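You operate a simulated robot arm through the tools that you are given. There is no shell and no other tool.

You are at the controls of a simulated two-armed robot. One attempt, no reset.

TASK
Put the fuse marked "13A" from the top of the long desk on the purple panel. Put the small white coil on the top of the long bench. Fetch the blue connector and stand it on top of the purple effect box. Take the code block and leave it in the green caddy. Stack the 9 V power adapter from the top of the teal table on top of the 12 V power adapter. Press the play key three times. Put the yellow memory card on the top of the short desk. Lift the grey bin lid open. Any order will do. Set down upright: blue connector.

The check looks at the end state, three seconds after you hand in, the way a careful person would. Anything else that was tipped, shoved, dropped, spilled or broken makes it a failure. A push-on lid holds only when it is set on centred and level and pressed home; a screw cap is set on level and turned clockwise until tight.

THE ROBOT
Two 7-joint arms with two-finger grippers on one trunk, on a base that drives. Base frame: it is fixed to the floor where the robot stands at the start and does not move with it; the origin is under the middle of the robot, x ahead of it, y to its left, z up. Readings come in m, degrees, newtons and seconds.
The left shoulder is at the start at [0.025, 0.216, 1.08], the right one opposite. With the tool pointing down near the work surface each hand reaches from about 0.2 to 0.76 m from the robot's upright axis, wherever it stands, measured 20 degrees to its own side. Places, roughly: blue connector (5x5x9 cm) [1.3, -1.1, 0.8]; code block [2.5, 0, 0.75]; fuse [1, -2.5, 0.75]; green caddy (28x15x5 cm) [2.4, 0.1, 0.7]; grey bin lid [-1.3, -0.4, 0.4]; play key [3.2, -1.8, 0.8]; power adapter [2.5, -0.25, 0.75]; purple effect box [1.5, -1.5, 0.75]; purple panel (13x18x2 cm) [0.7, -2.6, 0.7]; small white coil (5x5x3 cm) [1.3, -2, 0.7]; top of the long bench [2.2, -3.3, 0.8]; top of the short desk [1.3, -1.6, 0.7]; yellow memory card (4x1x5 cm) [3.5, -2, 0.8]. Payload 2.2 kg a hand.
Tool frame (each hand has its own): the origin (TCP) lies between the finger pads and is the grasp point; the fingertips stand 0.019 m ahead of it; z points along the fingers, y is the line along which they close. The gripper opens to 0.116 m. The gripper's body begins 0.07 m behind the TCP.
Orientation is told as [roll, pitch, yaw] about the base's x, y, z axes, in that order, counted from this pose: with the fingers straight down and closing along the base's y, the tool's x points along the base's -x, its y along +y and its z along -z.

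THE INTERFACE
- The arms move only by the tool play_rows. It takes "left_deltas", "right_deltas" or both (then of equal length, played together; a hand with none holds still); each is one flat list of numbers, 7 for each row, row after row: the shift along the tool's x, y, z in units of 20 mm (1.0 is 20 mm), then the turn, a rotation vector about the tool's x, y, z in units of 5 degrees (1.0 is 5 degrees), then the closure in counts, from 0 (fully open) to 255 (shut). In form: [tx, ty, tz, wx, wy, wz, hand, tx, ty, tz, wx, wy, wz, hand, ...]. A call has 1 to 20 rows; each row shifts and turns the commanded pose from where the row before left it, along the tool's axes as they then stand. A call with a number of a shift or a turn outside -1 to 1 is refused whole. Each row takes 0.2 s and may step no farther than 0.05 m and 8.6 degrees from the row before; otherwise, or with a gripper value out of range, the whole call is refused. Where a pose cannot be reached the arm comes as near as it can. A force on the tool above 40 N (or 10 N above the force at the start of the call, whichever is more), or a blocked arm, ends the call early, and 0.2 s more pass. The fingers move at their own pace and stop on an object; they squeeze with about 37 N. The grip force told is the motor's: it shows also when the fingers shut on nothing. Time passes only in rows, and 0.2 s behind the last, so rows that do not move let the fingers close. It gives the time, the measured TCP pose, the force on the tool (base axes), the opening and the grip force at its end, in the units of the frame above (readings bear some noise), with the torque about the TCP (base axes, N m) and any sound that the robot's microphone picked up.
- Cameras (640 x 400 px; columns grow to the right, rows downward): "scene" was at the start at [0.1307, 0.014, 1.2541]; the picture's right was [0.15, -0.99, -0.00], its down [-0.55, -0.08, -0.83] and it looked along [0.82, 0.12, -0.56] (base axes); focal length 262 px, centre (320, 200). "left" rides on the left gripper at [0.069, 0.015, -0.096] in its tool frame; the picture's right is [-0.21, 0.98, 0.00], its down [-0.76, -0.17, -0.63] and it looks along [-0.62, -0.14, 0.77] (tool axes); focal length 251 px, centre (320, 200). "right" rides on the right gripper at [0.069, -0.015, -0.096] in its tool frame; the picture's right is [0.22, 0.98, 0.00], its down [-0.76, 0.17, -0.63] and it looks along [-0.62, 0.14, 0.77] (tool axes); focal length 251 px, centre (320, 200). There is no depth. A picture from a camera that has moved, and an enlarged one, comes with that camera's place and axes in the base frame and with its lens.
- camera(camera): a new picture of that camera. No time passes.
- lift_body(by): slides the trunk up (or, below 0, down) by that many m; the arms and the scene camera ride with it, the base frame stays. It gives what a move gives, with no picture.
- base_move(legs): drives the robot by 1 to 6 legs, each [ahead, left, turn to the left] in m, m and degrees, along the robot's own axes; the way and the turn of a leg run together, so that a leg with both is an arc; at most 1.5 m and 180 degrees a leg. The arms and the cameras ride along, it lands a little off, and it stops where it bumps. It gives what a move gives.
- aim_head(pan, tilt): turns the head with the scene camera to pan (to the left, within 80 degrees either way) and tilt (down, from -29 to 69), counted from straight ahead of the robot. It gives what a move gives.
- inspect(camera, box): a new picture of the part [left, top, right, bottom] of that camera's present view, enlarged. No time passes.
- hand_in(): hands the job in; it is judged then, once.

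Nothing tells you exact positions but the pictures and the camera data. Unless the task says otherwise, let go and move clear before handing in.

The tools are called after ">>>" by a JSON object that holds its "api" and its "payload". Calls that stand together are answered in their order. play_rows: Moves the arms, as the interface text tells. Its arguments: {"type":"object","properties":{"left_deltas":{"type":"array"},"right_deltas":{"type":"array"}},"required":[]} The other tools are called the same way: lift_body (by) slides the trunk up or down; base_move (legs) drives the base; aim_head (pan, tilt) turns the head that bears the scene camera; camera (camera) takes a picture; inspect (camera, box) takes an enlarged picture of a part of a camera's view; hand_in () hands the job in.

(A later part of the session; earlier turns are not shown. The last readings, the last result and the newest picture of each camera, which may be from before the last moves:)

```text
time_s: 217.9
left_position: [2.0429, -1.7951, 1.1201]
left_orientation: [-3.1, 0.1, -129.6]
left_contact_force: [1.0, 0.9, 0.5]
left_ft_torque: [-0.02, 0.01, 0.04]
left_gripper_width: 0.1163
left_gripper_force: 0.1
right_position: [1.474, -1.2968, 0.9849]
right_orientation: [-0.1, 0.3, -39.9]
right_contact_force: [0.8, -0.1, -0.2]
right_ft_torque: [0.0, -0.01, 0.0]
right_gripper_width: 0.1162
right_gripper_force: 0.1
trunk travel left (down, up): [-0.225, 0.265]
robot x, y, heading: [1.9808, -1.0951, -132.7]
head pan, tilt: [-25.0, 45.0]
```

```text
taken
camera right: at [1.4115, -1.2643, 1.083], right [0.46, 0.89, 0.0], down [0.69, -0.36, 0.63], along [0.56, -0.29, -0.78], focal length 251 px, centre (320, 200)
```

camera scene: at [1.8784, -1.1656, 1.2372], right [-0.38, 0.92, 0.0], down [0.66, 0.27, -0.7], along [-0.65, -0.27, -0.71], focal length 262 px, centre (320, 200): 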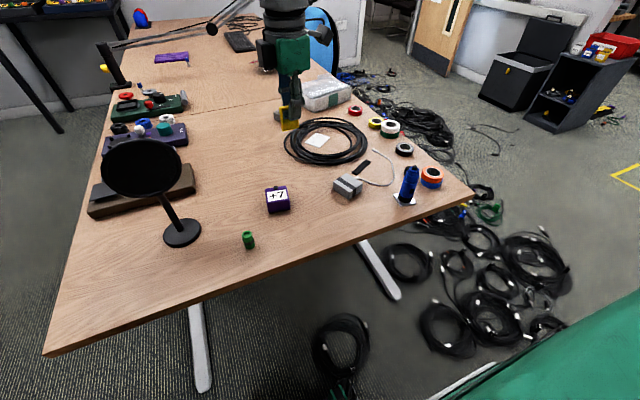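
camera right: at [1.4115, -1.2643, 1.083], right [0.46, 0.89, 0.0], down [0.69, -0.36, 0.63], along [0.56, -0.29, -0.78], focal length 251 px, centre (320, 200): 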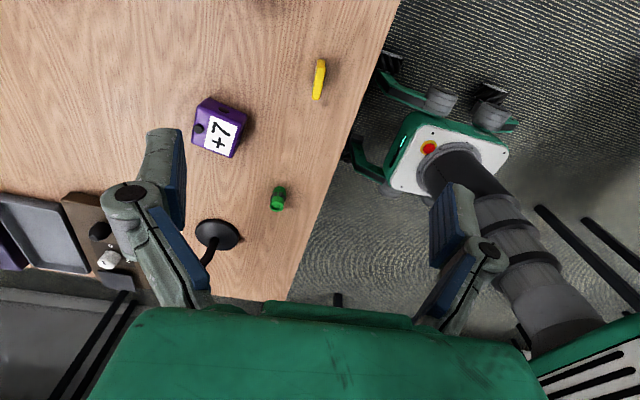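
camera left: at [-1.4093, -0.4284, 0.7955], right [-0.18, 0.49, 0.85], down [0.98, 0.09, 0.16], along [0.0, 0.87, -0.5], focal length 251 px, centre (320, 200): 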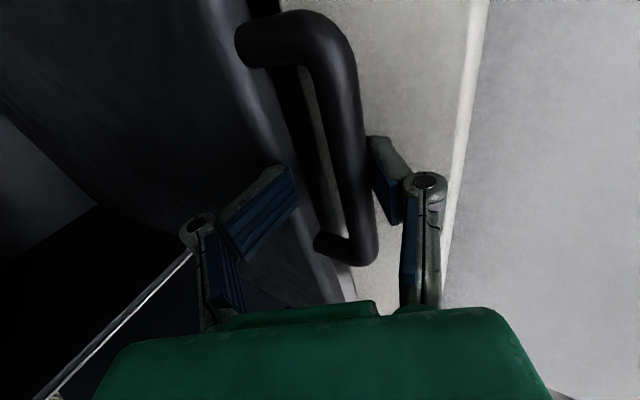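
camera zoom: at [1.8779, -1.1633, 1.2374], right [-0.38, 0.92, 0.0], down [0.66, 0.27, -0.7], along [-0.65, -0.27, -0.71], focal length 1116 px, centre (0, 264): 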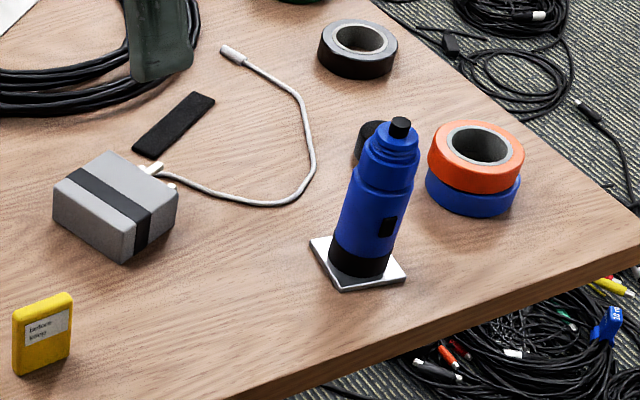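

>>> {"api": "inspect", "payload": {"camera": "scene", "box": [385, 160, 425, 210]}}

>>> {"api": "inspect", "payload": {"camera": "right", "box": [180, 80, 270, 170]}}

```text
8.00 times, centred on (405, 185) of scene
camera zoom: at [1.8779, -1.1633, 1.2374], right [-0.38, 0.92, 0.0], down [0.66, 0.27, -0.7], along [-0.65, -0.27, -0.71], focal length 2092 px, centre (-360, 320)
```

zoom: 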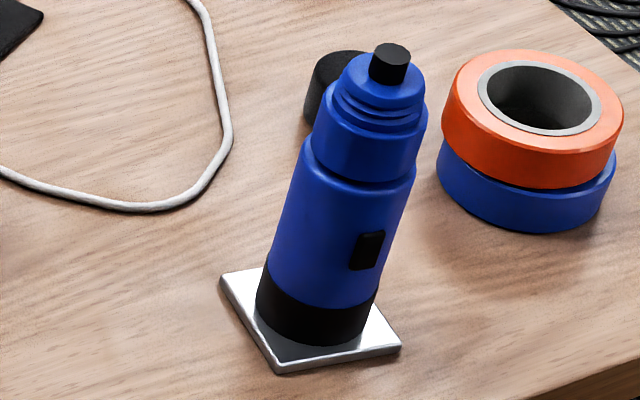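

```text
4.44 times, centred on (225, 125) of right
camera zoom: at [1.4115, -1.2643, 1.083], right [0.46, 0.89, 0.0], down [0.69, -0.36, 0.63], along [0.56, -0.29, -0.78], focal length 1118 px, centre (742, 533)
```

zoom: 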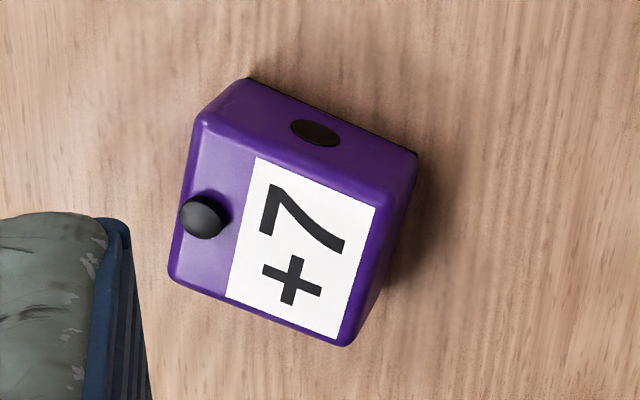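

The connector stands on a square plate at about (1.318,-1.146), edges aligned with the purple box (~35°). I'll back the base slightly off the nearby cable ring to stop rocking, and turn the hand back to its normal orientation.

>>> {"api": "base_move", "payload": {"legs": [[-0.06, 0, 0]]}}

>>> {"api": "play_rows", "payload": {"right_deltas": [0, 0, 0, 0, 0, 1, 79, 0, 0, 0, 0, 0, 1, 79, 0, 0, 0, 0, 0, 1, 79, 0, 0, 0, 0, 0, 1, 79, 0, 0, 0, 0, 0, 1, 79, 0, 0, 0, 0, 0, 1, 79, 0, 0, 0, 0, 0, 1, 79, 0, 0, 0, 0, 0, 1, 79, 0, 0, 0, 0, 0, 1, 79, 0, 0, 0, 0, 0, 1, 79, 0, 0, 0, 0, 0, 1, 79, 0, 0, 0, 0, 0, 1, 79, 0, 0, 0, 0, 0, 1, 79, 0, 0, 0, 0, 0, 1, 79, 0, 0, 0, 0, 0, 1, 79, 0, 0, 0, 0, 0, 1, 79, 0, 0, 0, 0, 0, 1, 79, 0, 0, 0, 0, 0, 1, 79, 0, 0, 0, 0, 0, 1, 79, 0, 0, 0, 0, 0, 1, 79]}}

>>> {"api": "camera", "payload": {"camera": "right"}}

>>> {"api": "camera", "payload": {"camera": "scene"}}

```text
time_s: 218.8
left_position: [2.0847, -1.7495, 1.1195]
left_orientation: [-3.1, 0.0, -129.7]
left_contact_force: [0.8, -0.2, 0.0]
left_ft_torque: [-0.03, 0.05, 0.0]
left_gripper_width: 0.116
left_gripper_force: 0.1
right_position: [1.5153, -1.2527, 0.987]
right_orientation: [-0.2, 0.2, -39.9]
right_contact_force: [-0.4, 0.1, 0.4]
right_ft_torque: [0.0, 0.0, -0.03]
right_gripper_width: 0.1159
right_gripper_force: 0.1
trunk travel left (down, up): [-0.225, 0.265]
robot x, y, heading: [2.0227, -1.0574, -132.2]
head pan, tilt: [-25.0, 45.0]
```

```text
time_s: 223.0
left_position: [2.0852, -1.7488, 1.1205]
left_orientation: [-3.1, -0.2, -129.6]
left_contact_force: [0.8, 0.3, 0.6]
left_ft_torque: [-0.01, -0.04, 0.03]
left_gripper_width: 0.1159
left_gripper_force: 0.0
right_position: [1.5184, -1.2525, 0.9868]
right_orientation: [-0.2, -0.3, -139.9]
right_contact_force: [0.2, -0.8, -1.0]
right_ft_torque: [-0.02, -0.03, 0.04]
right_gripper_width: 0.0802
right_gripper_force: 0.1
trunk travel left (down, up): [-0.225, 0.265]
robot x, y, heading: [2.0264, -1.0559, -132.5]
head pan, tilt: [-25.0, 45.0]
```

```text
taken
camera right: at [1.5608, -1.1961, 1.0839], right [0.79, -0.61, -0.01], down [-0.47, -0.61, 0.64], along [-0.39, -0.5, -0.77], focal length 251 px, centre (320, 200)
```

right: 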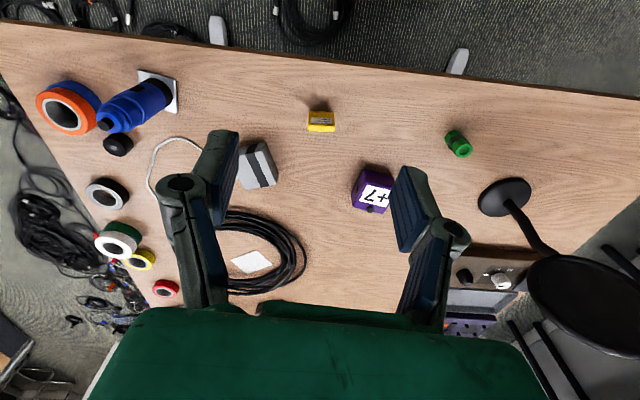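

```text
taken
camera scene: at [1.918, -1.1208, 1.2373], right [-0.38, 0.92, 0.0], down [0.65, 0.27, -0.7], along [-0.65, -0.27, -0.71], focal length 262 px, centre (320, 200)
```

scene: 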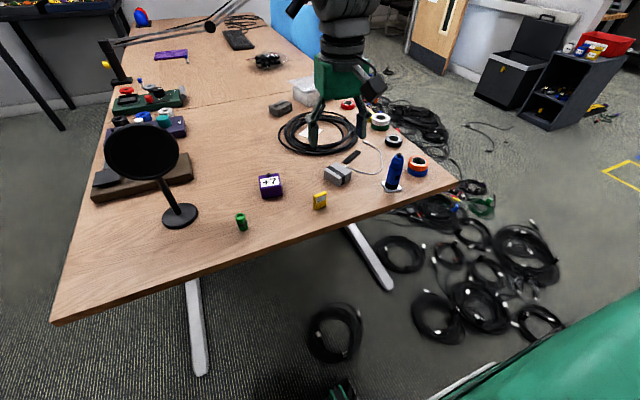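

>>> {"api": "inspect", "payload": {"camera": "right", "box": [60, 50, 220, 170]}}

>>> {"api": "inspect", "payload": {"camera": "scene", "box": [350, 140, 440, 210]}}

```text
3.33 times, centred on (140, 110) of right
camera zoom: at [1.5608, -1.1961, 1.0839], right [0.79, -0.61, -0.01], down [-0.47, -0.61, 0.64], along [-0.39, -0.5, -0.77], focal length 838 px, centre (920, 500)
```

zoom: 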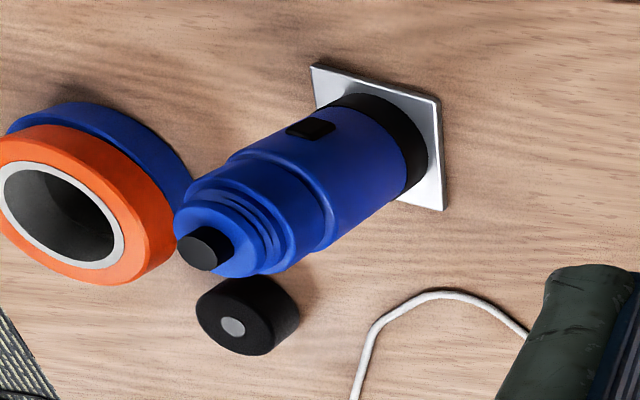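

```text
5.71 times, centred on (395, 175) of scene
camera zoom: at [1.918, -1.1208, 1.2373], right [-0.38, 0.92, 0.0], down [0.65, 0.27, -0.7], along [-0.65, -0.27, -0.71], focal length 1494 px, centre (-109, 343)
```

zoom: 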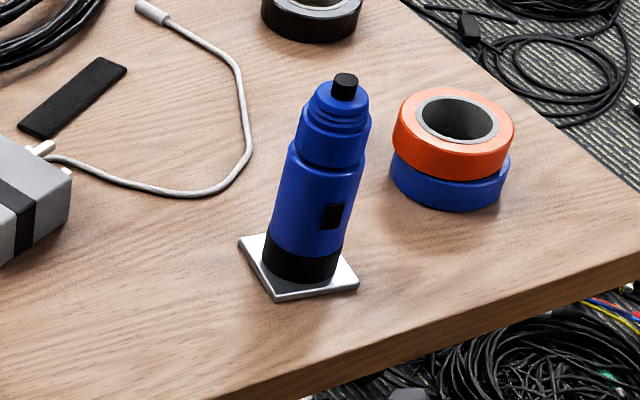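

>>> {"api": "play_rows", "payload": {"right_deltas": [-0.382, -0.961, 0, 0, 0, 0, 79, -0.382, -0.961, 0, 0, 0, 0, 79, -0.382, -0.961, 0, 0, 0, 0, 79, -0.382, -0.961, 0, 0, 0, 0, 79, -0.382, -0.961, 0, 0, 0, 0, 79, -0.382, -0.961, 0, 0, 0, 0, 79, -0.382, -0.961, 0, 0, 0, 0, 79, -0.382, -0.961, 0, 0, 0, 0, 79, -0.382, -0.961, 0, 0, 0, 0, 79, -0.382, -0.961, 0, 0, 0, 0, 79, -0.382, -0.961, 0, 0, 0, 0.8, 79, 0, 0, 0.6, 0, 0, 0, 79]}}

>>> {"api": "camera", "payload": {"camera": "right"}}

>>> {"api": "inspect", "payload": {"camera": "scene", "box": [330, 100, 450, 210]}}

```text
time_s: 225.6
left_position: [2.0839, -1.7477, 1.1214]
left_orientation: [-3.1, -0.3, -129.6]
left_contact_force: [-0.4, 0.9, -0.7]
left_ft_torque: [0.0, 0.01, 0.01]
left_gripper_width: 0.1163
left_gripper_force: 0.1
right_position: [1.316, -1.1428, 0.9763]
right_orientation: [-0.2, -0.4, -143.9]
right_contact_force: [0.0, -0.2, -0.1]
right_ft_torque: [0.03, 0.03, 0.01]
right_gripper_width: 0.0799
right_gripper_force: 0.0
trunk travel left (down, up): [-0.225, 0.265]
robot x, y, heading: [2.0233, -1.0555, -132.4]
head pan, tilt: [-25.0, 45.0]
```

```text
taken
camera right: at [1.3623, -1.0891, 1.072], right [0.75, -0.66, 0.0], down [-0.51, -0.58, 0.64], along [-0.42, -0.47, -0.77], focal length 251 px, centre (320, 200)
```

right: 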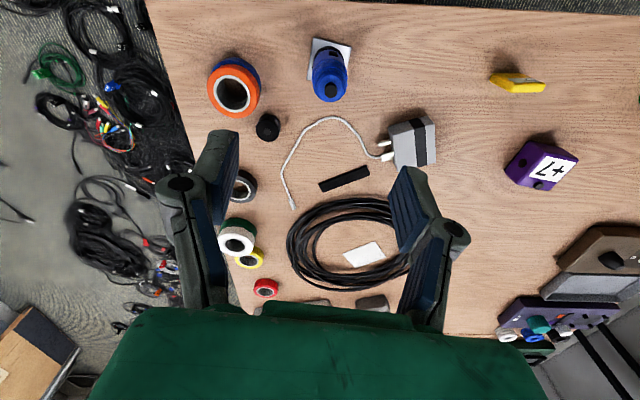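

```text
3.64 times, centred on (390, 155) of scene
camera zoom: at [1.9161, -1.1198, 1.2372], right [-0.38, 0.92, 0.0], down [0.66, 0.27, -0.7], along [-0.65, -0.27, -0.71], focal length 951 px, centre (66, 364)
```

zoom: 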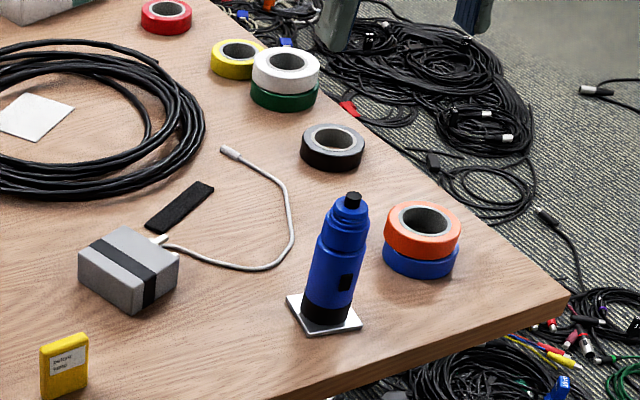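

>>> {"api": "play_rows", "payload": {"right_deltas": [0.07, 0.16, 1, 0, 0, 0, 79, 0, 0, 1, 0, 0, 0, 79, 0, 0, 1, 0, 0, 0, 79, 0, 0, 1, 0, 0, 0, 79, 0, 0, 1, 0, 0, 0, 79]}}

>>> {"api": "camera", "payload": {"camera": "right"}}

>>> {"api": "inspect", "payload": {"camera": "scene", "box": [330, 100, 450, 210]}}

```text
time_s: 226.8
left_position: [2.085, -1.7483, 1.1214]
left_orientation: [-3.1, -0.2, -129.6]
left_contact_force: [-0.4, 0.1, 0.9]
left_ft_torque: [0.01, -0.03, 0.0]
left_gripper_width: 0.1159
left_gripper_force: 0.1
right_position: [1.3187, -1.145, 0.876]
right_orientation: [-0.1, -0.4, -143.9]
right_contact_force: [0.6, -1.2, 0.2]
right_ft_torque: [0.01, -0.04, -0.02]
right_gripper_width: 0.0798
right_gripper_force: 0.2
trunk travel left (down, up): [-0.225, 0.265]
robot x, y, heading: [2.0218, -1.0583, -132.8]
head pan, tilt: [-25.0, 45.0]
```

```text
taken
camera right: at [1.3659, -1.0926, 0.973], right [0.75, -0.66, 0.0], down [-0.51, -0.58, 0.64], along [-0.42, -0.48, -0.77], focal length 251 px, centre (320, 200)
```

right: 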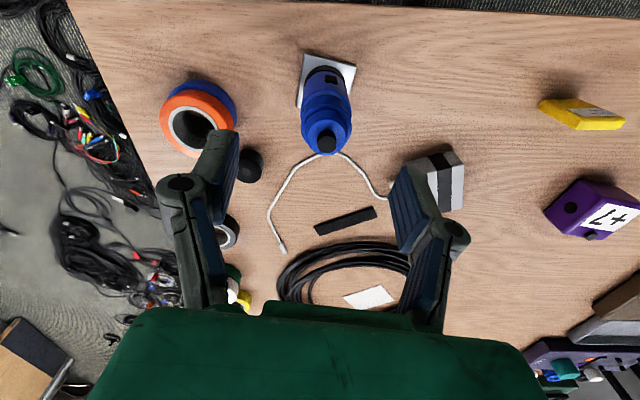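

```text
3.64 times, centred on (390, 155) of scene
camera zoom: at [1.9158, -1.1201, 1.2372], right [-0.38, 0.92, 0.0], down [0.66, 0.27, -0.7], along [-0.65, -0.27, -0.71], focal length 951 px, centre (66, 364)
```

zoom: 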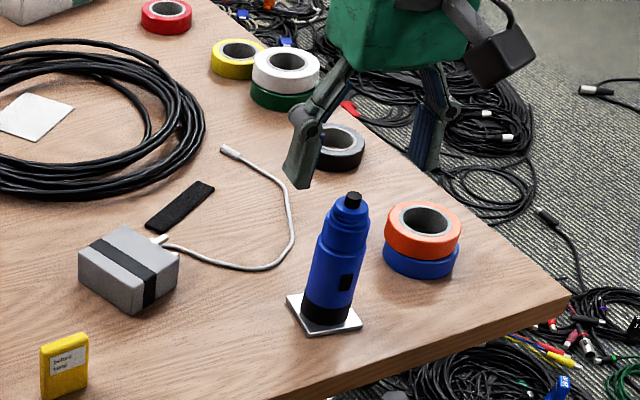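

>>> {"api": "play_rows", "payload": {"right_deltas": [0.08, 0.25, 1, 0, 0, 0, 79, 0, 0, 1, 0, 0, 0, 79, 0, 0, 1, 0, 0, 0, 79, 0, 0, 1, 0, 0, 0, 79, 0, 0, 0.7, 0, 0, 0, 79]}}

>>> {"api": "camera", "payload": {"camera": "right"}}

>>> {"api": "inspect", "payload": {"camera": "scene", "box": [330, 100, 450, 210]}}

```text
time_s: 228.0
left_position: [2.0848, -1.7479, 1.1217]
left_orientation: [-3.0, -0.2, -129.5]
left_contact_force: [-0.2, 0.2, 1.0]
left_ft_torque: [0.0, -0.01, -0.02]
left_gripper_width: 0.116
left_gripper_force: 0.2
right_position: [1.3225, -1.1485, 0.7828]
right_orientation: [0.0, -0.4, -143.8]
right_contact_force: [0.8, -0.8, -0.2]
right_ft_torque: [0.0, 0.01, 0.01]
right_gripper_width: 0.08
right_gripper_force: 0.1
trunk travel left (down, up): [-0.225, 0.265]
robot x, y, heading: [2.0234, -1.0543, -132.3]
head pan, tilt: [-25.0, 45.0]
```

```text
taken
camera right: at [1.3688, -1.0951, 0.8788], right [0.75, -0.66, 0.0], down [-0.51, -0.58, 0.64], along [-0.42, -0.48, -0.77], focal length 251 px, centre (320, 200)
```

right: 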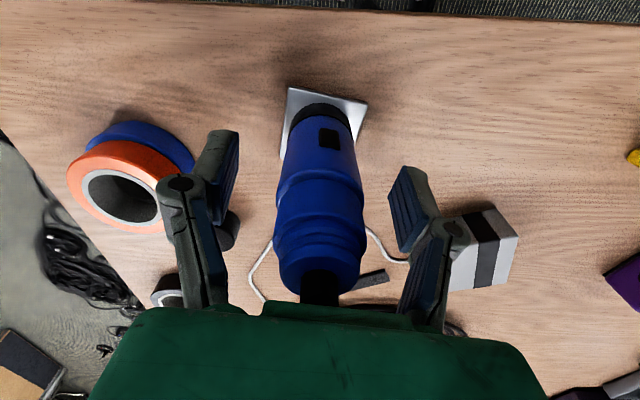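

```text
3.64 times, centred on (390, 155) of scene
camera zoom: at [1.9159, -1.12, 1.2372], right [-0.38, 0.92, 0.0], down [0.66, 0.27, -0.7], along [-0.65, -0.27, -0.71], focal length 951 px, centre (66, 364)
```

zoom: 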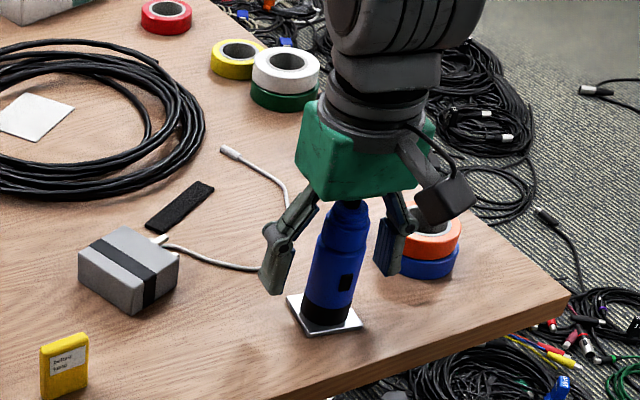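

>>> {"api": "play_rows", "payload": {"right_deltas": [0, 0, 0, 0, 0, 0, 140, 0, 0, 0, 0, 0, 0, 200, 0, 0, 0, 0, 0, 0, 255, 0, 0, 0, 0, 0, 0, 255]}}

>>> {"api": "camera", "payload": {"camera": "right"}}

```text
time_s: 229.0
left_position: [2.0853, -1.7482, 1.1219]
left_orientation: [-2.9, -0.2, -129.6]
left_contact_force: [0.2, -0.8, 0.9]
left_ft_torque: [-0.03, 0.02, 0.0]
left_gripper_width: 0.1159
left_gripper_force: 0.0
right_position: [1.3225, -1.1481, 0.7832]
right_orientation: [-0.2, -0.4, -143.9]
right_contact_force: [0.0, 0.2, 1.7]
right_ft_torque: [-0.02, 0.0, -0.03]
right_gripper_width: 0.036
right_gripper_force: 37.5
trunk travel left (down, up): [-0.225, 0.265]
robot x, y, heading: [2.0251, -1.061, -132.6]
head pan, tilt: [-25.0, 45.0]
```

```text
taken
camera right: at [1.3689, -1.0951, 0.8792], right [0.75, -0.66, 0.0], down [-0.51, -0.58, 0.64], along [-0.42, -0.48, -0.77], focal length 251 px, centre (320, 200)
```

right: 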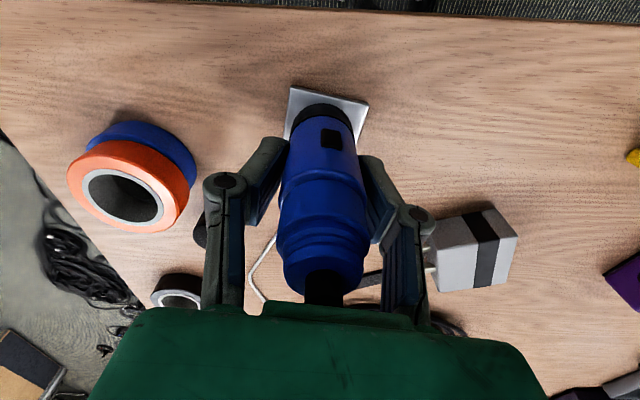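

Gripped (3.6 cm). Lifting and checking that the plate comes with it.

>>> {"api": "play_rows", "payload": {"right_deltas": [0, 0, -0.6, 0, 0, 0, 255, 0, 0, -1, 0, 0, 0, 255, 0, 0, -1, 0, 0, 0, 255, 0, 0, -1, 0, 0, 0, 255, 0, 0, -1, 0, 0, 0, 255, 0, 0, -1, 0, 0, 0, 255, 0, 0, -1, 0, 0, 0, 255, 0, 0, -1, 0, 0, 0, 255]}}

>>> {"api": "inspect", "payload": {"camera": "scene", "box": [330, 80, 450, 200]}}

>>> {"api": "camera", "payload": {"camera": "right"}}

```text
time_s: 230.8
left_position: [2.0852, -1.7478, 1.1217]
left_orientation: [-2.9, -0.3, -129.4]
left_contact_force: [0.5, -0.6, -1.1]
left_ft_torque: [-0.04, 0.01, 0.01]
left_gripper_width: 0.1161
left_gripper_force: 0.1
right_position: [1.3242, -1.1478, 0.9351]
right_orientation: [-0.2, -0.4, -143.9]
right_contact_force: [-0.9, -0.6, -1.7]
right_ft_torque: [-0.03, 0.01, 0.03]
right_gripper_width: 0.036
right_gripper_force: 37.0
trunk travel left (down, up): [-0.225, 0.265]
robot x, y, heading: [2.0228, -1.0563, -132.3]
head pan, tilt: [-25.0, 45.0]
```

```text
3.33 times, centred on (390, 140) of scene
camera zoom: at [1.9168, -1.1198, 1.2373], right [-0.38, 0.92, 0.0], down [0.66, 0.27, -0.7], along [-0.65, -0.27, -0.71], focal length 872 px, centre (87, 400)
```

zoom: 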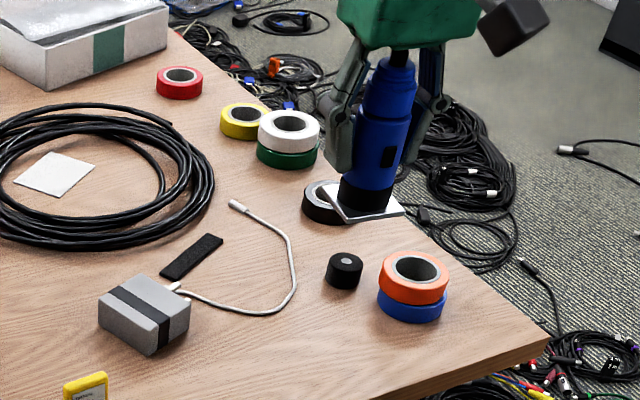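

```text
taken
camera right: at [1.3706, -1.0949, 1.0314], right [0.75, -0.66, 0.0], down [-0.51, -0.58, 0.64], along [-0.42, -0.47, -0.77], focal length 251 px, centre (320, 200)
```

right: 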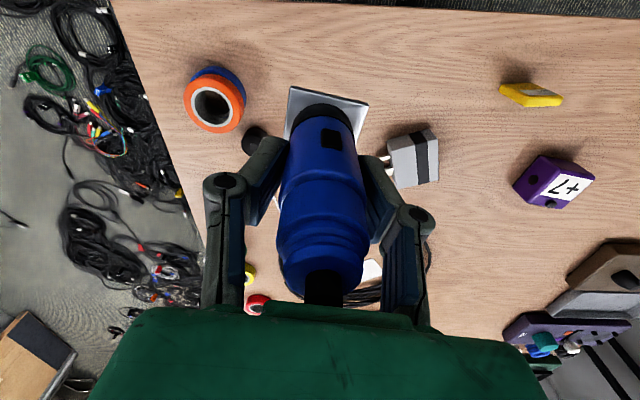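

The plate is part of the connector. Now a precise look at the purple box top and its knob.

>>> {"api": "inspect", "payload": {"camera": "scene", "box": [240, 155, 300, 205]}}

>>> {"api": "inspect", "payload": {"camera": "right", "box": [500, 140, 610, 220]}}

```text
8.00 times, centred on (270, 180) of scene
camera zoom: at [1.9168, -1.1198, 1.2373], right [-0.38, 0.92, 0.0], down [0.66, 0.27, -0.7], along [-0.65, -0.27, -0.71], focal length 2092 px, centre (720, 360)
```

zoom: 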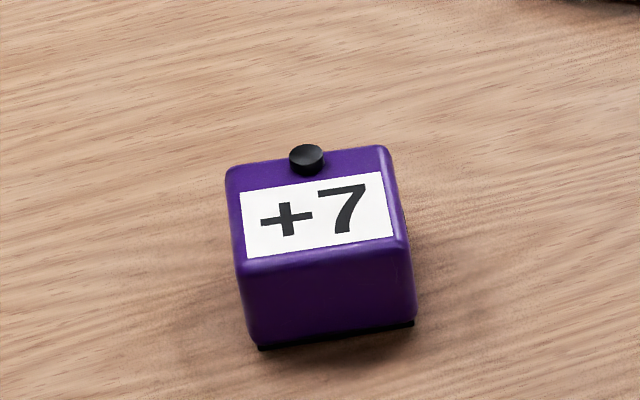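

```text
5.00 times, centred on (555, 180) of right
camera zoom: at [1.3706, -1.0949, 1.0314], right [0.75, -0.66, 0.0], down [-0.51, -0.58, 0.64], along [-0.42, -0.47, -0.77], focal length 1257 px, centre (-855, 300)
```

zoom: 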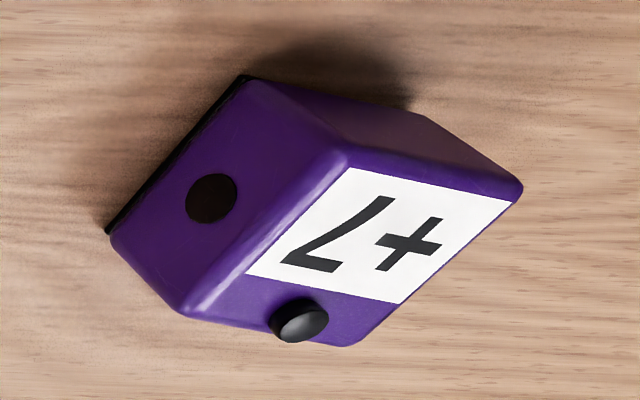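

Box centre ≈ (1.475,-1.456), top z 0.766, with the knob near its back edge; the plate must sit in front of the knob. Moving the connector over it.

>>> {"api": "play_rows", "payload": {"right_deltas": [-0.1365, 0.995, 0, 0, 0, 0, 255, -0.1365, 0.995, 0, 0, 0, 0, 255, -0.1365, 0.995, 0, 0, 0, 0, 255, -0.1365, 0.995, 0, 0, 0, 0, 255, -0.1365, 0.995, 0, 0, 0, 0, 255, -0.1365, 0.995, 0, 0, 0, 0, 255, -0.1365, 0.995, 0, 0, 0, 0, 255, -0.1365, 0.995, 0, 0, 0, 0, 255, -0.1365, 0.995, 0, 0, 0, 0, 255, -0.1365, 0.995, 0, 0, 0, 0, 255, -0.1365, 0.995, 0, 0, 0, 0, 255, -0.1365, 0.995, 0, 0, 0, 0, 255, -0.1365, 0.995, 0, 0, 0, 0, 255, -0.1365, 0.995, 0, 0, 0, 0, 255, -0.1365, 0.995, 0, 0, 0, 0, 255, -0.1365, 0.995, 0, 0, 0, 0, 255, -0.1365, 0.995, 0, 0, 0, 0, 255]}}

>>> {"api": "camera", "payload": {"camera": "right"}}

>>> {"api": "inspect", "payload": {"camera": "scene", "box": [220, 100, 330, 210]}}

```text
time_s: 234.4
left_position: [2.087, -1.7499, 1.1196]
left_orientation: [-3.3, -0.2, -129.5]
left_contact_force: [0.4, 0.6, -0.7]
left_ft_torque: [0.01, 0.01, -0.02]
left_gripper_width: 0.1159
left_gripper_force: 0.1
right_position: [1.4867, -1.4523, 0.9325]
right_orientation: [-0.4, -0.4, -143.9]
right_contact_force: [0.2, -0.1, -2.0]
right_ft_torque: [0.01, 0.02, 0.0]
right_gripper_width: 0.0359
right_gripper_force: 36.8
trunk travel left (down, up): [-0.225, 0.265]
robot x, y, heading: [2.0207, -1.0569, -132.3]
head pan, tilt: [-25.0, 45.0]
```

```text
taken
camera right: at [1.5333, -1.4, 1.0293], right [0.75, -0.66, -0.01], down [-0.51, -0.58, 0.64], along [-0.42, -0.47, -0.77], focal length 251 px, centre (320, 200)
```

right: 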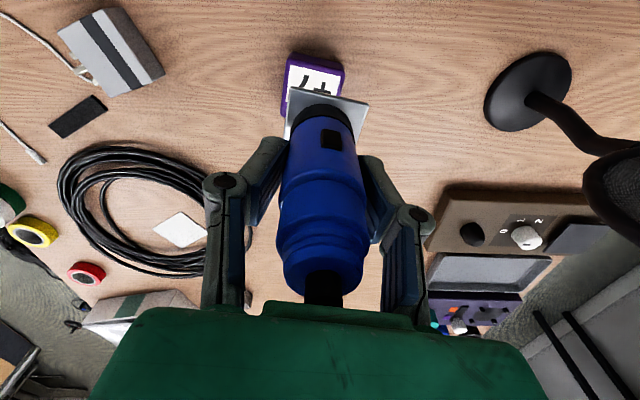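

```text
3.64 times, centred on (275, 155) of scene
camera zoom: at [1.9179, -1.1231, 1.2372], right [-0.38, 0.92, 0.0], down [0.66, 0.27, -0.7], along [-0.65, -0.27, -0.71], focal length 951 px, centre (484, 364)
```

zoom: 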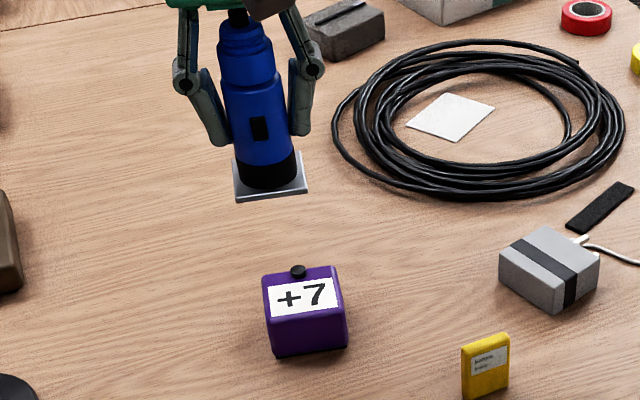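

>>> {"api": "inspect", "payload": {"camera": "right", "box": [250, 30, 400, 160]}}

```text
3.08 times, centred on (325, 95) of right
camera zoom: at [1.5333, -1.4, 1.0293], right [0.75, -0.66, -0.01], down [-0.51, -0.58, 0.64], along [-0.42, -0.47, -0.77], focal length 774 px, centre (305, 523)
```

zoom: 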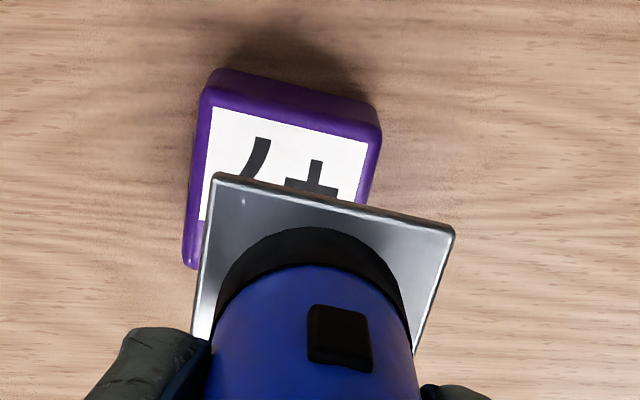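

Same-image comparison shows the plate needs ~7 mm lateral correction. Adjusting and descending partway, then re-measuring.

>>> {"api": "play_rows", "payload": {"right_deltas": [0.125, -0.34, 0.8, 0, 0, 0, 255, 0, 0, 1, 0, 0, 0, 255, 0, 0, 1, 0, 0, 0, 255, 0, 0, 0.8, 0, 0, 0, 255, 0, 0, 0, 0, 0, 0, 255]}}

>>> {"api": "inspect", "payload": {"camera": "right", "box": [250, 50, 400, 180]}}

>>> {"api": "inspect", "payload": {"camera": "scene", "box": [230, 130, 310, 210]}}

```text
time_s: 235.6
left_position: [2.0875, -1.7494, 1.121]
left_orientation: [-3.1, -0.3, -129.4]
left_contact_force: [-0.2, -0.2, -0.2]
left_ft_torque: [0.01, 0.01, 0.01]
left_gripper_width: 0.1159
left_gripper_force: 0.0
right_position: [1.4835, -1.4425, 0.8608]
right_orientation: [-0.3, -0.3, -143.8]
right_contact_force: [-0.6, -0.1, -1.1]
right_ft_torque: [0.01, 0.02, 0.02]
right_gripper_width: 0.0361
right_gripper_force: 37.2
trunk travel left (down, up): [-0.225, 0.265]
robot x, y, heading: [2.0259, -1.0577, -132.4]
head pan, tilt: [-25.0, 45.0]
```

```text
3.08 times, centred on (325, 115) of right
camera zoom: at [1.5303, -1.3899, 0.9575], right [0.75, -0.66, -0.01], down [-0.51, -0.58, 0.64], along [-0.43, -0.47, -0.77], focal length 774 px, centre (305, 462)
```

zoom: 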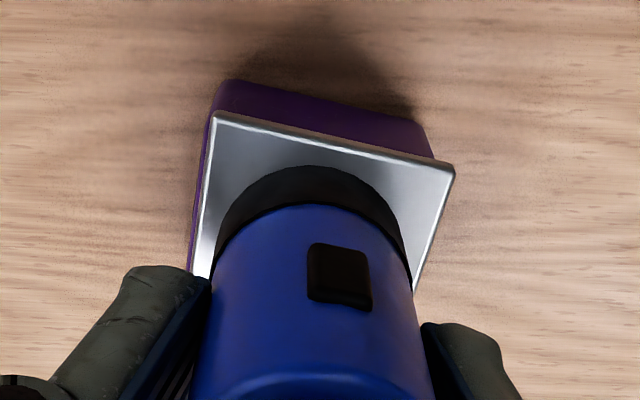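

```text
5.00 times, centred on (270, 170) of scene
camera zoom: at [1.9176, -1.122, 1.2373], right [-0.38, 0.92, 0.0], down [0.66, 0.27, -0.7], along [-0.65, -0.27, -0.71], focal length 1307 px, centre (570, 350)
```

zoom: 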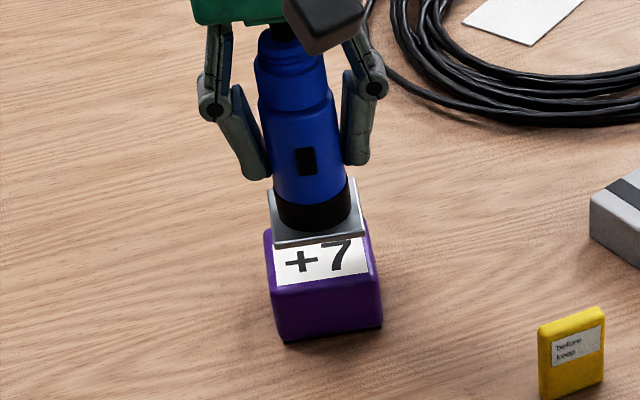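

Alignment is good (overhang ≈12 mm in front, knob cleared by ≈4 mm). Lowering gently.

>>> {"api": "play_rows", "payload": {"right_deltas": [0, 0.1, 0.7, 0, 0, -0.25, 255, 0, 0, 0.5, 0, 0, 0, 255, 0, 0, 0, 0, 0, 0, 255]}}

>>> {"api": "inspect", "payload": {"camera": "right", "box": [250, 50, 400, 180]}}

>>> {"api": "inspect", "payload": {"camera": "scene", "box": [230, 130, 310, 210]}}

```text
time_s: 236.4
left_position: [2.0857, -1.7496, 1.1218]
left_orientation: [-3.1, -0.2, -129.5]
left_contact_force: [0.4, -0.2, 0.1]
left_ft_torque: [-0.01, 0.0, -0.02]
left_gripper_width: 0.116
left_gripper_force: 0.1
right_position: [1.4852, -1.4445, 0.8374]
right_orientation: [-0.4, -0.4, -142.6]
right_contact_force: [-0.1, 0.6, -1.7]
right_ft_torque: [0.0, 0.0, 0.0]
right_gripper_width: 0.0358
right_gripper_force: 36.8
trunk travel left (down, up): [-0.225, 0.265]
robot x, y, heading: [2.0215, -1.0591, -132.3]
head pan, tilt: [-25.0, 45.0]
```

```text
3.08 times, centred on (325, 115) of right
camera zoom: at [1.5293, -1.3906, 0.9349], right [0.76, -0.65, -0.01], down [-0.5, -0.59, 0.64], along [-0.41, -0.48, -0.77], focal length 774 px, centre (305, 462)
```

zoom: 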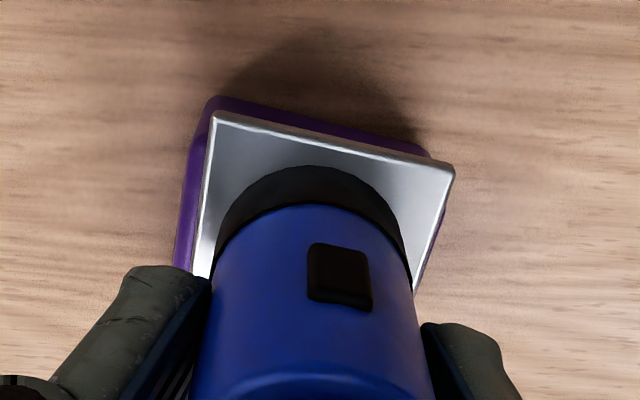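

```text
5.00 times, centred on (270, 170) of scene
camera zoom: at [1.9176, -1.1222, 1.2372], right [-0.38, 0.92, 0.0], down [0.66, 0.27, -0.7], along [-0.65, -0.27, -0.71], focal length 1307 px, centre (570, 350)
```

zoom: 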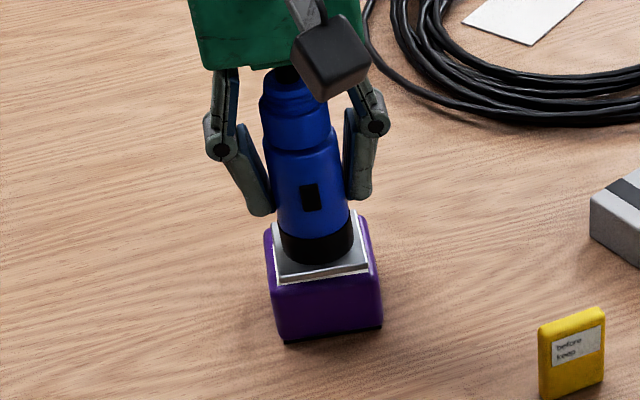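

>>> {"api": "play_rows", "payload": {"right_deltas": [-0.05, 0, 0.25, 0, 0, 0, 255, 0, 0, 0.1, 0, 0, 0, 255, 0, 0, 0, 0, 0, 0, 255]}}

>>> {"api": "play_rows", "payload": {"right_deltas": [0, 0, 0.1, 0, 0, 0, 255, 0, 0, 0, 0, 0, 0, 255]}}

>>> {"api": "play_rows", "payload": {"right_deltas": [0, 0, 0.1, 0, 0, 0, 255, 0, 0, 0, 0, 0, 0, 255]}}

```text
time_s: 237.2
left_position: [2.0861, -1.7493, 1.1216]
left_orientation: [-3.1, -0.2, -129.5]
left_contact_force: [0.5, 0.5, 0.3]
left_ft_torque: [0.02, 0.0, 0.01]
left_gripper_width: 0.116
left_gripper_force: 0.3
right_position: [1.4832, -1.4454, 0.8306]
right_orientation: [-0.3, -0.4, -142.5]
right_contact_force: [-0.2, 0.3, -1.8]
right_ft_torque: [0.01, 0.02, 0.04]
right_gripper_width: 0.0358
right_gripper_force: 37.4
trunk travel left (down, up): [-0.225, 0.265]
robot x, y, heading: [2.023, -1.0568, -132.5]
head pan, tilt: [-25.0, 45.0]
```

```text
time_s: 237.8
left_position: [2.0858, -1.7495, 1.1226]
left_orientation: [-3.1, -0.2, -129.6]
left_contact_force: [0.3, -0.1, -0.1]
left_ft_torque: [0.01, -0.01, 0.02]
left_gripper_width: 0.116
left_gripper_force: 0.1
right_position: [1.4834, -1.4444, 0.8302]
right_orientation: [-0.3, -0.4, -142.6]
right_contact_force: [-0.2, -0.4, -2.0]
right_ft_torque: [-0.01, -0.04, -0.02]
right_gripper_width: 0.0359
right_gripper_force: 36.9
trunk travel left (down, up): [-0.225, 0.265]
robot x, y, heading: [2.0236, -1.0534, -132.4]
head pan, tilt: [-25.0, 45.0]
```

```text
time_s: 238.4
left_position: [2.0869, -1.7494, 1.122]
left_orientation: [-3.1, -0.1, -129.6]
left_contact_force: [-0.6, 0.1, -0.3]
left_ft_torque: [0.02, 0.02, 0.01]
left_gripper_width: 0.1158
left_gripper_force: 0.1
right_position: [1.4822, -1.4458, 0.8262]
right_orientation: [-0.3, -0.4, -142.6]
right_contact_force: [-0.2, -0.4, -0.9]
right_ft_torque: [0.0, 0.02, 0.01]
right_gripper_width: 0.0355
right_gripper_force: 37.1
trunk travel left (down, up): [-0.225, 0.265]
robot x, y, heading: [2.0236, -1.0578, -132.8]
head pan, tilt: [-25.0, 45.0]
```

>>> {"api": "play_rows", "payload": {"right_deltas": [0, 0, 0.1, 0, 0, 0, 255, 0, 0, 0, 0, 0, 0, 255]}}

>>> {"api": "play_rows", "payload": {"right_deltas": [0, 0, 0.1, 0, 0, 0, 255, 0, 0, 0, 0, 0, 0, 255]}}

>>> {"api": "inspect", "payload": {"camera": "scene", "box": [230, 130, 310, 210]}}

```text
time_s: 239.0
left_position: [2.087, -1.7491, 1.1211]
left_orientation: [-3.0, -0.1, -129.5]
left_contact_force: [0.3, -0.9, 0.0]
left_ft_torque: [-0.01, 0.03, -0.03]
left_gripper_width: 0.1158
left_gripper_force: 0.1
right_position: [1.4837, -1.445, 0.8234]
right_orientation: [-0.3, -0.4, -142.6]
right_contact_force: [1.0, -0.3, -2.5]
right_ft_torque: [0.01, 0.01, -0.01]
right_gripper_width: 0.0358
right_gripper_force: 36.7
trunk travel left (down, up): [-0.225, 0.265]
robot x, y, heading: [2.0231, -1.0568, -132.4]
head pan, tilt: [-25.0, 45.0]
```

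```text
time_s: 239.6
left_position: [2.086, -1.7499, 1.1207]
left_orientation: [-3.1, -0.2, -129.5]
left_contact_force: [-0.5, 0.1, -0.5]
left_ft_torque: [0.04, 0.0, -0.02]
left_gripper_width: 0.1156
left_gripper_force: 0.0
right_position: [1.4835, -1.4461, 0.8224]
right_orientation: [-0.4, -0.4, -142.6]
right_contact_force: [-0.4, 0.2, -0.9]
right_ft_torque: [-0.02, 0.05, -0.02]
right_gripper_width: 0.0362
right_gripper_force: 37.1
trunk travel left (down, up): [-0.225, 0.265]
robot x, y, heading: [2.0224, -1.0563, -132.4]
head pan, tilt: [-25.0, 45.0]
```

```text
5.00 times, centred on (270, 170) of scene
camera zoom: at [1.9176, -1.1222, 1.2372], right [-0.38, 0.92, 0.0], down [0.66, 0.27, -0.7], along [-0.65, -0.27, -0.71], focal length 1307 px, centre (570, 350)
```

zoom: 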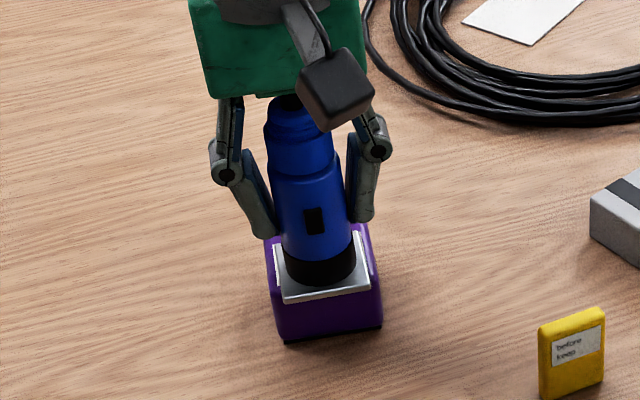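

>>> {"api": "play_rows", "payload": {"right_deltas": [0, 0, 0.1, 0, 0, 0, 255, 0, 0, 0, 0, 0, 0, 255]}}

>>> {"api": "play_rows", "payload": {"right_deltas": [0, 0, 0.1, 0, 0, 0, 255, 0, 0, 0, 0, 0, 0, 255]}}

```text
time_s: 240.2
left_position: [2.0864, -1.7489, 1.1216]
left_orientation: [-3.1, -0.3, -129.6]
left_contact_force: [0.4, 0.2, -0.4]
left_ft_torque: [0.0, -0.02, 0.01]
left_gripper_width: 0.1162
left_gripper_force: 0.1
right_position: [1.4837, -1.4448, 0.8223]
right_orientation: [-0.3, -0.4, -142.7]
right_contact_force: [-0.9, 1.1, 4.8]
right_ft_torque: [-0.08, -0.11, 0.01]
right_gripper_width: 0.0358
right_gripper_force: 37.1
trunk travel left (down, up): [-0.225, 0.265]
robot x, y, heading: [2.0232, -1.0553, -132.6]
head pan, tilt: [-25.0, 45.0]
```

```text
time_s: 240.8
left_position: [2.0874, -1.7478, 1.1215]
left_orientation: [-3.1, -0.3, -129.7]
left_contact_force: [0.3, 0.3, -0.1]
left_ft_torque: [0.02, 0.0, 0.01]
left_gripper_width: 0.116
left_gripper_force: 0.1
right_position: [1.4831, -1.4457, 0.8217]
right_orientation: [-0.1, -0.8, -142.6]
right_contact_force: [-1.7, 2.1, 21.6]
right_ft_torque: [0.07, -0.2, 0.0]
right_gripper_width: 0.036
right_gripper_force: 37.2
trunk travel left (down, up): [-0.225, 0.265]
robot x, y, heading: [2.0237, -1.0556, -132.3]
head pan, tilt: [-25.0, 45.0]
```

Contact on the box top (not the knob). Easing off and releasing gently.

>>> {"api": "play_rows", "payload": {"right_deltas": [0, 0, -0.08, 0, 0, 0, 255, 0, 0, 0, 0, 0, 0, 230, 0, 0, 0, 0, 0, 0, 200, 0, 0, 0, 0, 0, 0, 170, 0, 0, 0, 0, 0, 0, 140, 0, 0, 0, 0, 0, 0, 110, 0, 0, 0, 0, 0, 0, 90]}}

>>> {"api": "inspect", "payload": {"camera": "scene", "box": [230, 130, 310, 210]}}

>>> {"api": "camera", "payload": {"camera": "right"}}

```text
time_s: 242.4
left_position: [2.086, -1.7484, 1.1219]
left_orientation: [-3.2, -0.3, -129.5]
left_contact_force: [0.1, -0.1, 0.0]
left_ft_torque: [0.0, -0.03, -0.02]
left_gripper_width: 0.1157
left_gripper_force: 0.2
right_position: [1.4848, -1.4457, 0.8208]
right_orientation: [-0.3, -0.4, -142.6]
right_contact_force: [-0.1, 0.1, 0.2]
right_ft_torque: [-0.01, -0.02, 0.03]
right_gripper_width: 0.075
right_gripper_force: 0.2
trunk travel left (down, up): [-0.225, 0.265]
robot x, y, heading: [2.0196, -1.0562, -132.7]
head pan, tilt: [-25.0, 45.0]
```

```text
5.00 times, centred on (270, 170) of scene
camera zoom: at [1.918, -1.122, 1.2373], right [-0.38, 0.92, 0.0], down [0.65, 0.27, -0.7], along [-0.65, -0.27, -0.71], focal length 1307 px, centre (570, 350)
```

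zoom: 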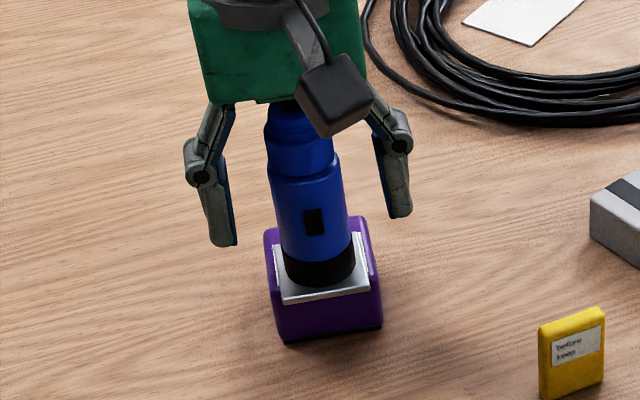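

```text
taken
camera right: at [1.5299, -1.3913, 0.9171], right [0.76, -0.65, -0.01], down [-0.5, -0.59, 0.64], along [-0.41, -0.48, -0.77], focal length 251 px, centre (320, 200)
```

right: 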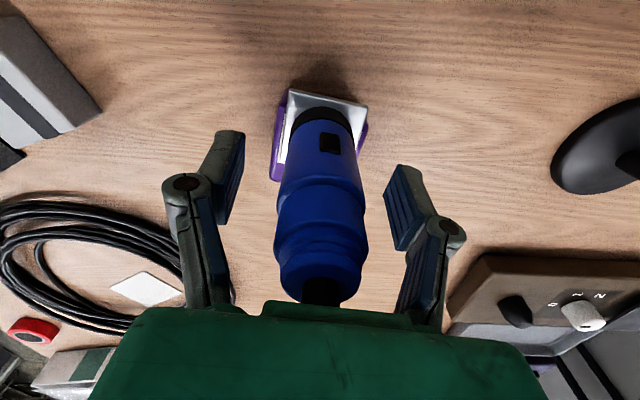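

The connector stands on the box. Raising straight up.

>>> {"api": "play_rows", "payload": {"right_deltas": [0, 0, -0.5, 0, 0, 0, 79, 0, 0, -0.8, 0, 0, 0, 79, 0, 0, -1, 0, 0, 0, 79, 0, 0, -1, 0, 0, 0, 79, 0, 0, -1, 0, 0, 0, 79, 0, 0, -1, 0, 0, 0, 79, 0, 0, -1, 0, 0, 0, 79, 0, 0, -1, 0, 0, 0, 79, 0, 0, -1, 0, 0, 0, 79, 0, 0, -1, 0, 0, 0, 79]}}

>>> {"api": "inspect", "payload": {"camera": "scene", "box": [220, 110, 340, 220]}}

>>> {"api": "camera", "payload": {"camera": "right"}}

```text
time_s: 244.6
left_position: [2.0883, -1.7495, 1.1208]
left_orientation: [-3.0, -0.3, -129.6]
left_contact_force: [0.6, 0.0, 0.8]
left_ft_torque: [-0.03, 0.01, 0.03]
left_gripper_width: 0.1158
left_gripper_force: 0.0
right_position: [1.4846, -1.4449, 1.0071]
right_orientation: [-0.3, -0.4, -142.6]
right_contact_force: [-0.6, 0.1, -0.4]
right_ft_torque: [0.03, -0.02, -0.03]
right_gripper_width: 0.0801
right_gripper_force: 0.0
trunk travel left (down, up): [-0.225, 0.265]
robot x, y, heading: [2.0224, -1.0589, -132.6]
head pan, tilt: [-25.0, 45.0]
```

```text
3.64 times, centred on (280, 165) of scene
camera zoom: at [1.9182, -1.1216, 1.2373], right [-0.38, 0.92, 0.0], down [0.65, 0.27, -0.7], along [-0.65, -0.27, -0.71], focal length 951 px, centre (466, 327)
```

zoom: 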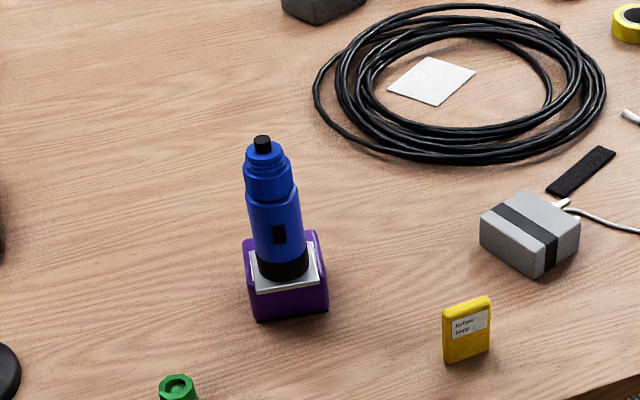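

```text
taken
camera right: at [1.5304, -1.3906, 1.1034], right [0.76, -0.65, -0.01], down [-0.5, -0.59, 0.64], along [-0.41, -0.48, -0.77], focal length 251 px, centre (320, 200)
```

right: 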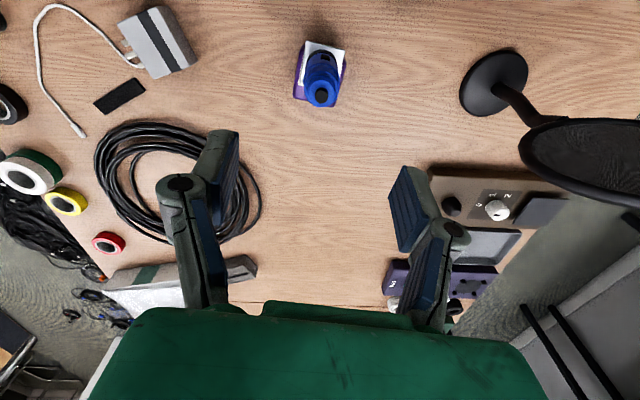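

Connector is upright on the purple box. Next I look over the far part of the desks for the white coil, the fuse and the purple panel.

>>> {"api": "aim_head", "payload": {"pan": 5, "tilt": 30}}

>>> {"api": "camera", "payload": {"camera": "scene"}}

>>> {"api": "inspect", "payload": {"camera": "scene", "box": [160, 60, 420, 220]}}

```text
time_s: 245.6
left_position: [2.087, -1.749, 1.1213]
left_orientation: [-3.0, -0.3, -129.5]
left_contact_force: [0.4, -0.2, -0.4]
left_ft_torque: [0.0, 0.0, -0.03]
left_gripper_width: 0.1162
left_gripper_force: 0.1
right_position: [1.4839, -1.4441, 1.0057]
right_orientation: [-0.2, -0.4, -142.6]
right_contact_force: [0.0, -0.5, -0.3]
right_ft_torque: [0.03, 0.0, 0.01]
right_gripper_width: 0.0799
right_gripper_force: 0.0
trunk travel left (down, up): [-0.225, 0.265]
robot x, y, heading: [2.0206, -1.057, -132.3]
head pan, tilt: [5.0, 30.0]
```

```text
taken
camera scene: at [1.9379, -1.1626, 1.2597], right [-0.79, 0.61, 0.0], down [0.31, 0.4, -0.86], along [-0.53, -0.68, -0.5], focal length 262 px, centre (320, 200)
```

scene: 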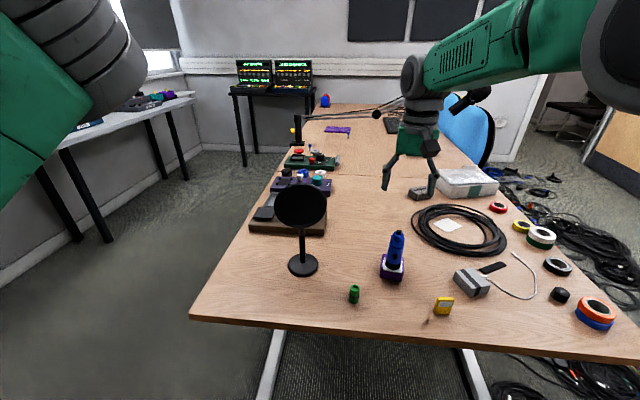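

```text
2.46 times, centred on (290, 140) of scene
camera zoom: at [1.9379, -1.1626, 1.2597], right [-0.79, 0.61, 0.0], down [0.31, 0.4, -0.86], along [-0.53, -0.68, -0.5], focal length 644 px, centre (394, 348)
```

zoom: 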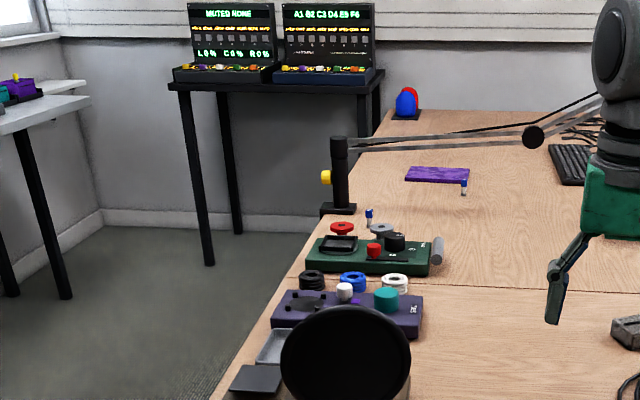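

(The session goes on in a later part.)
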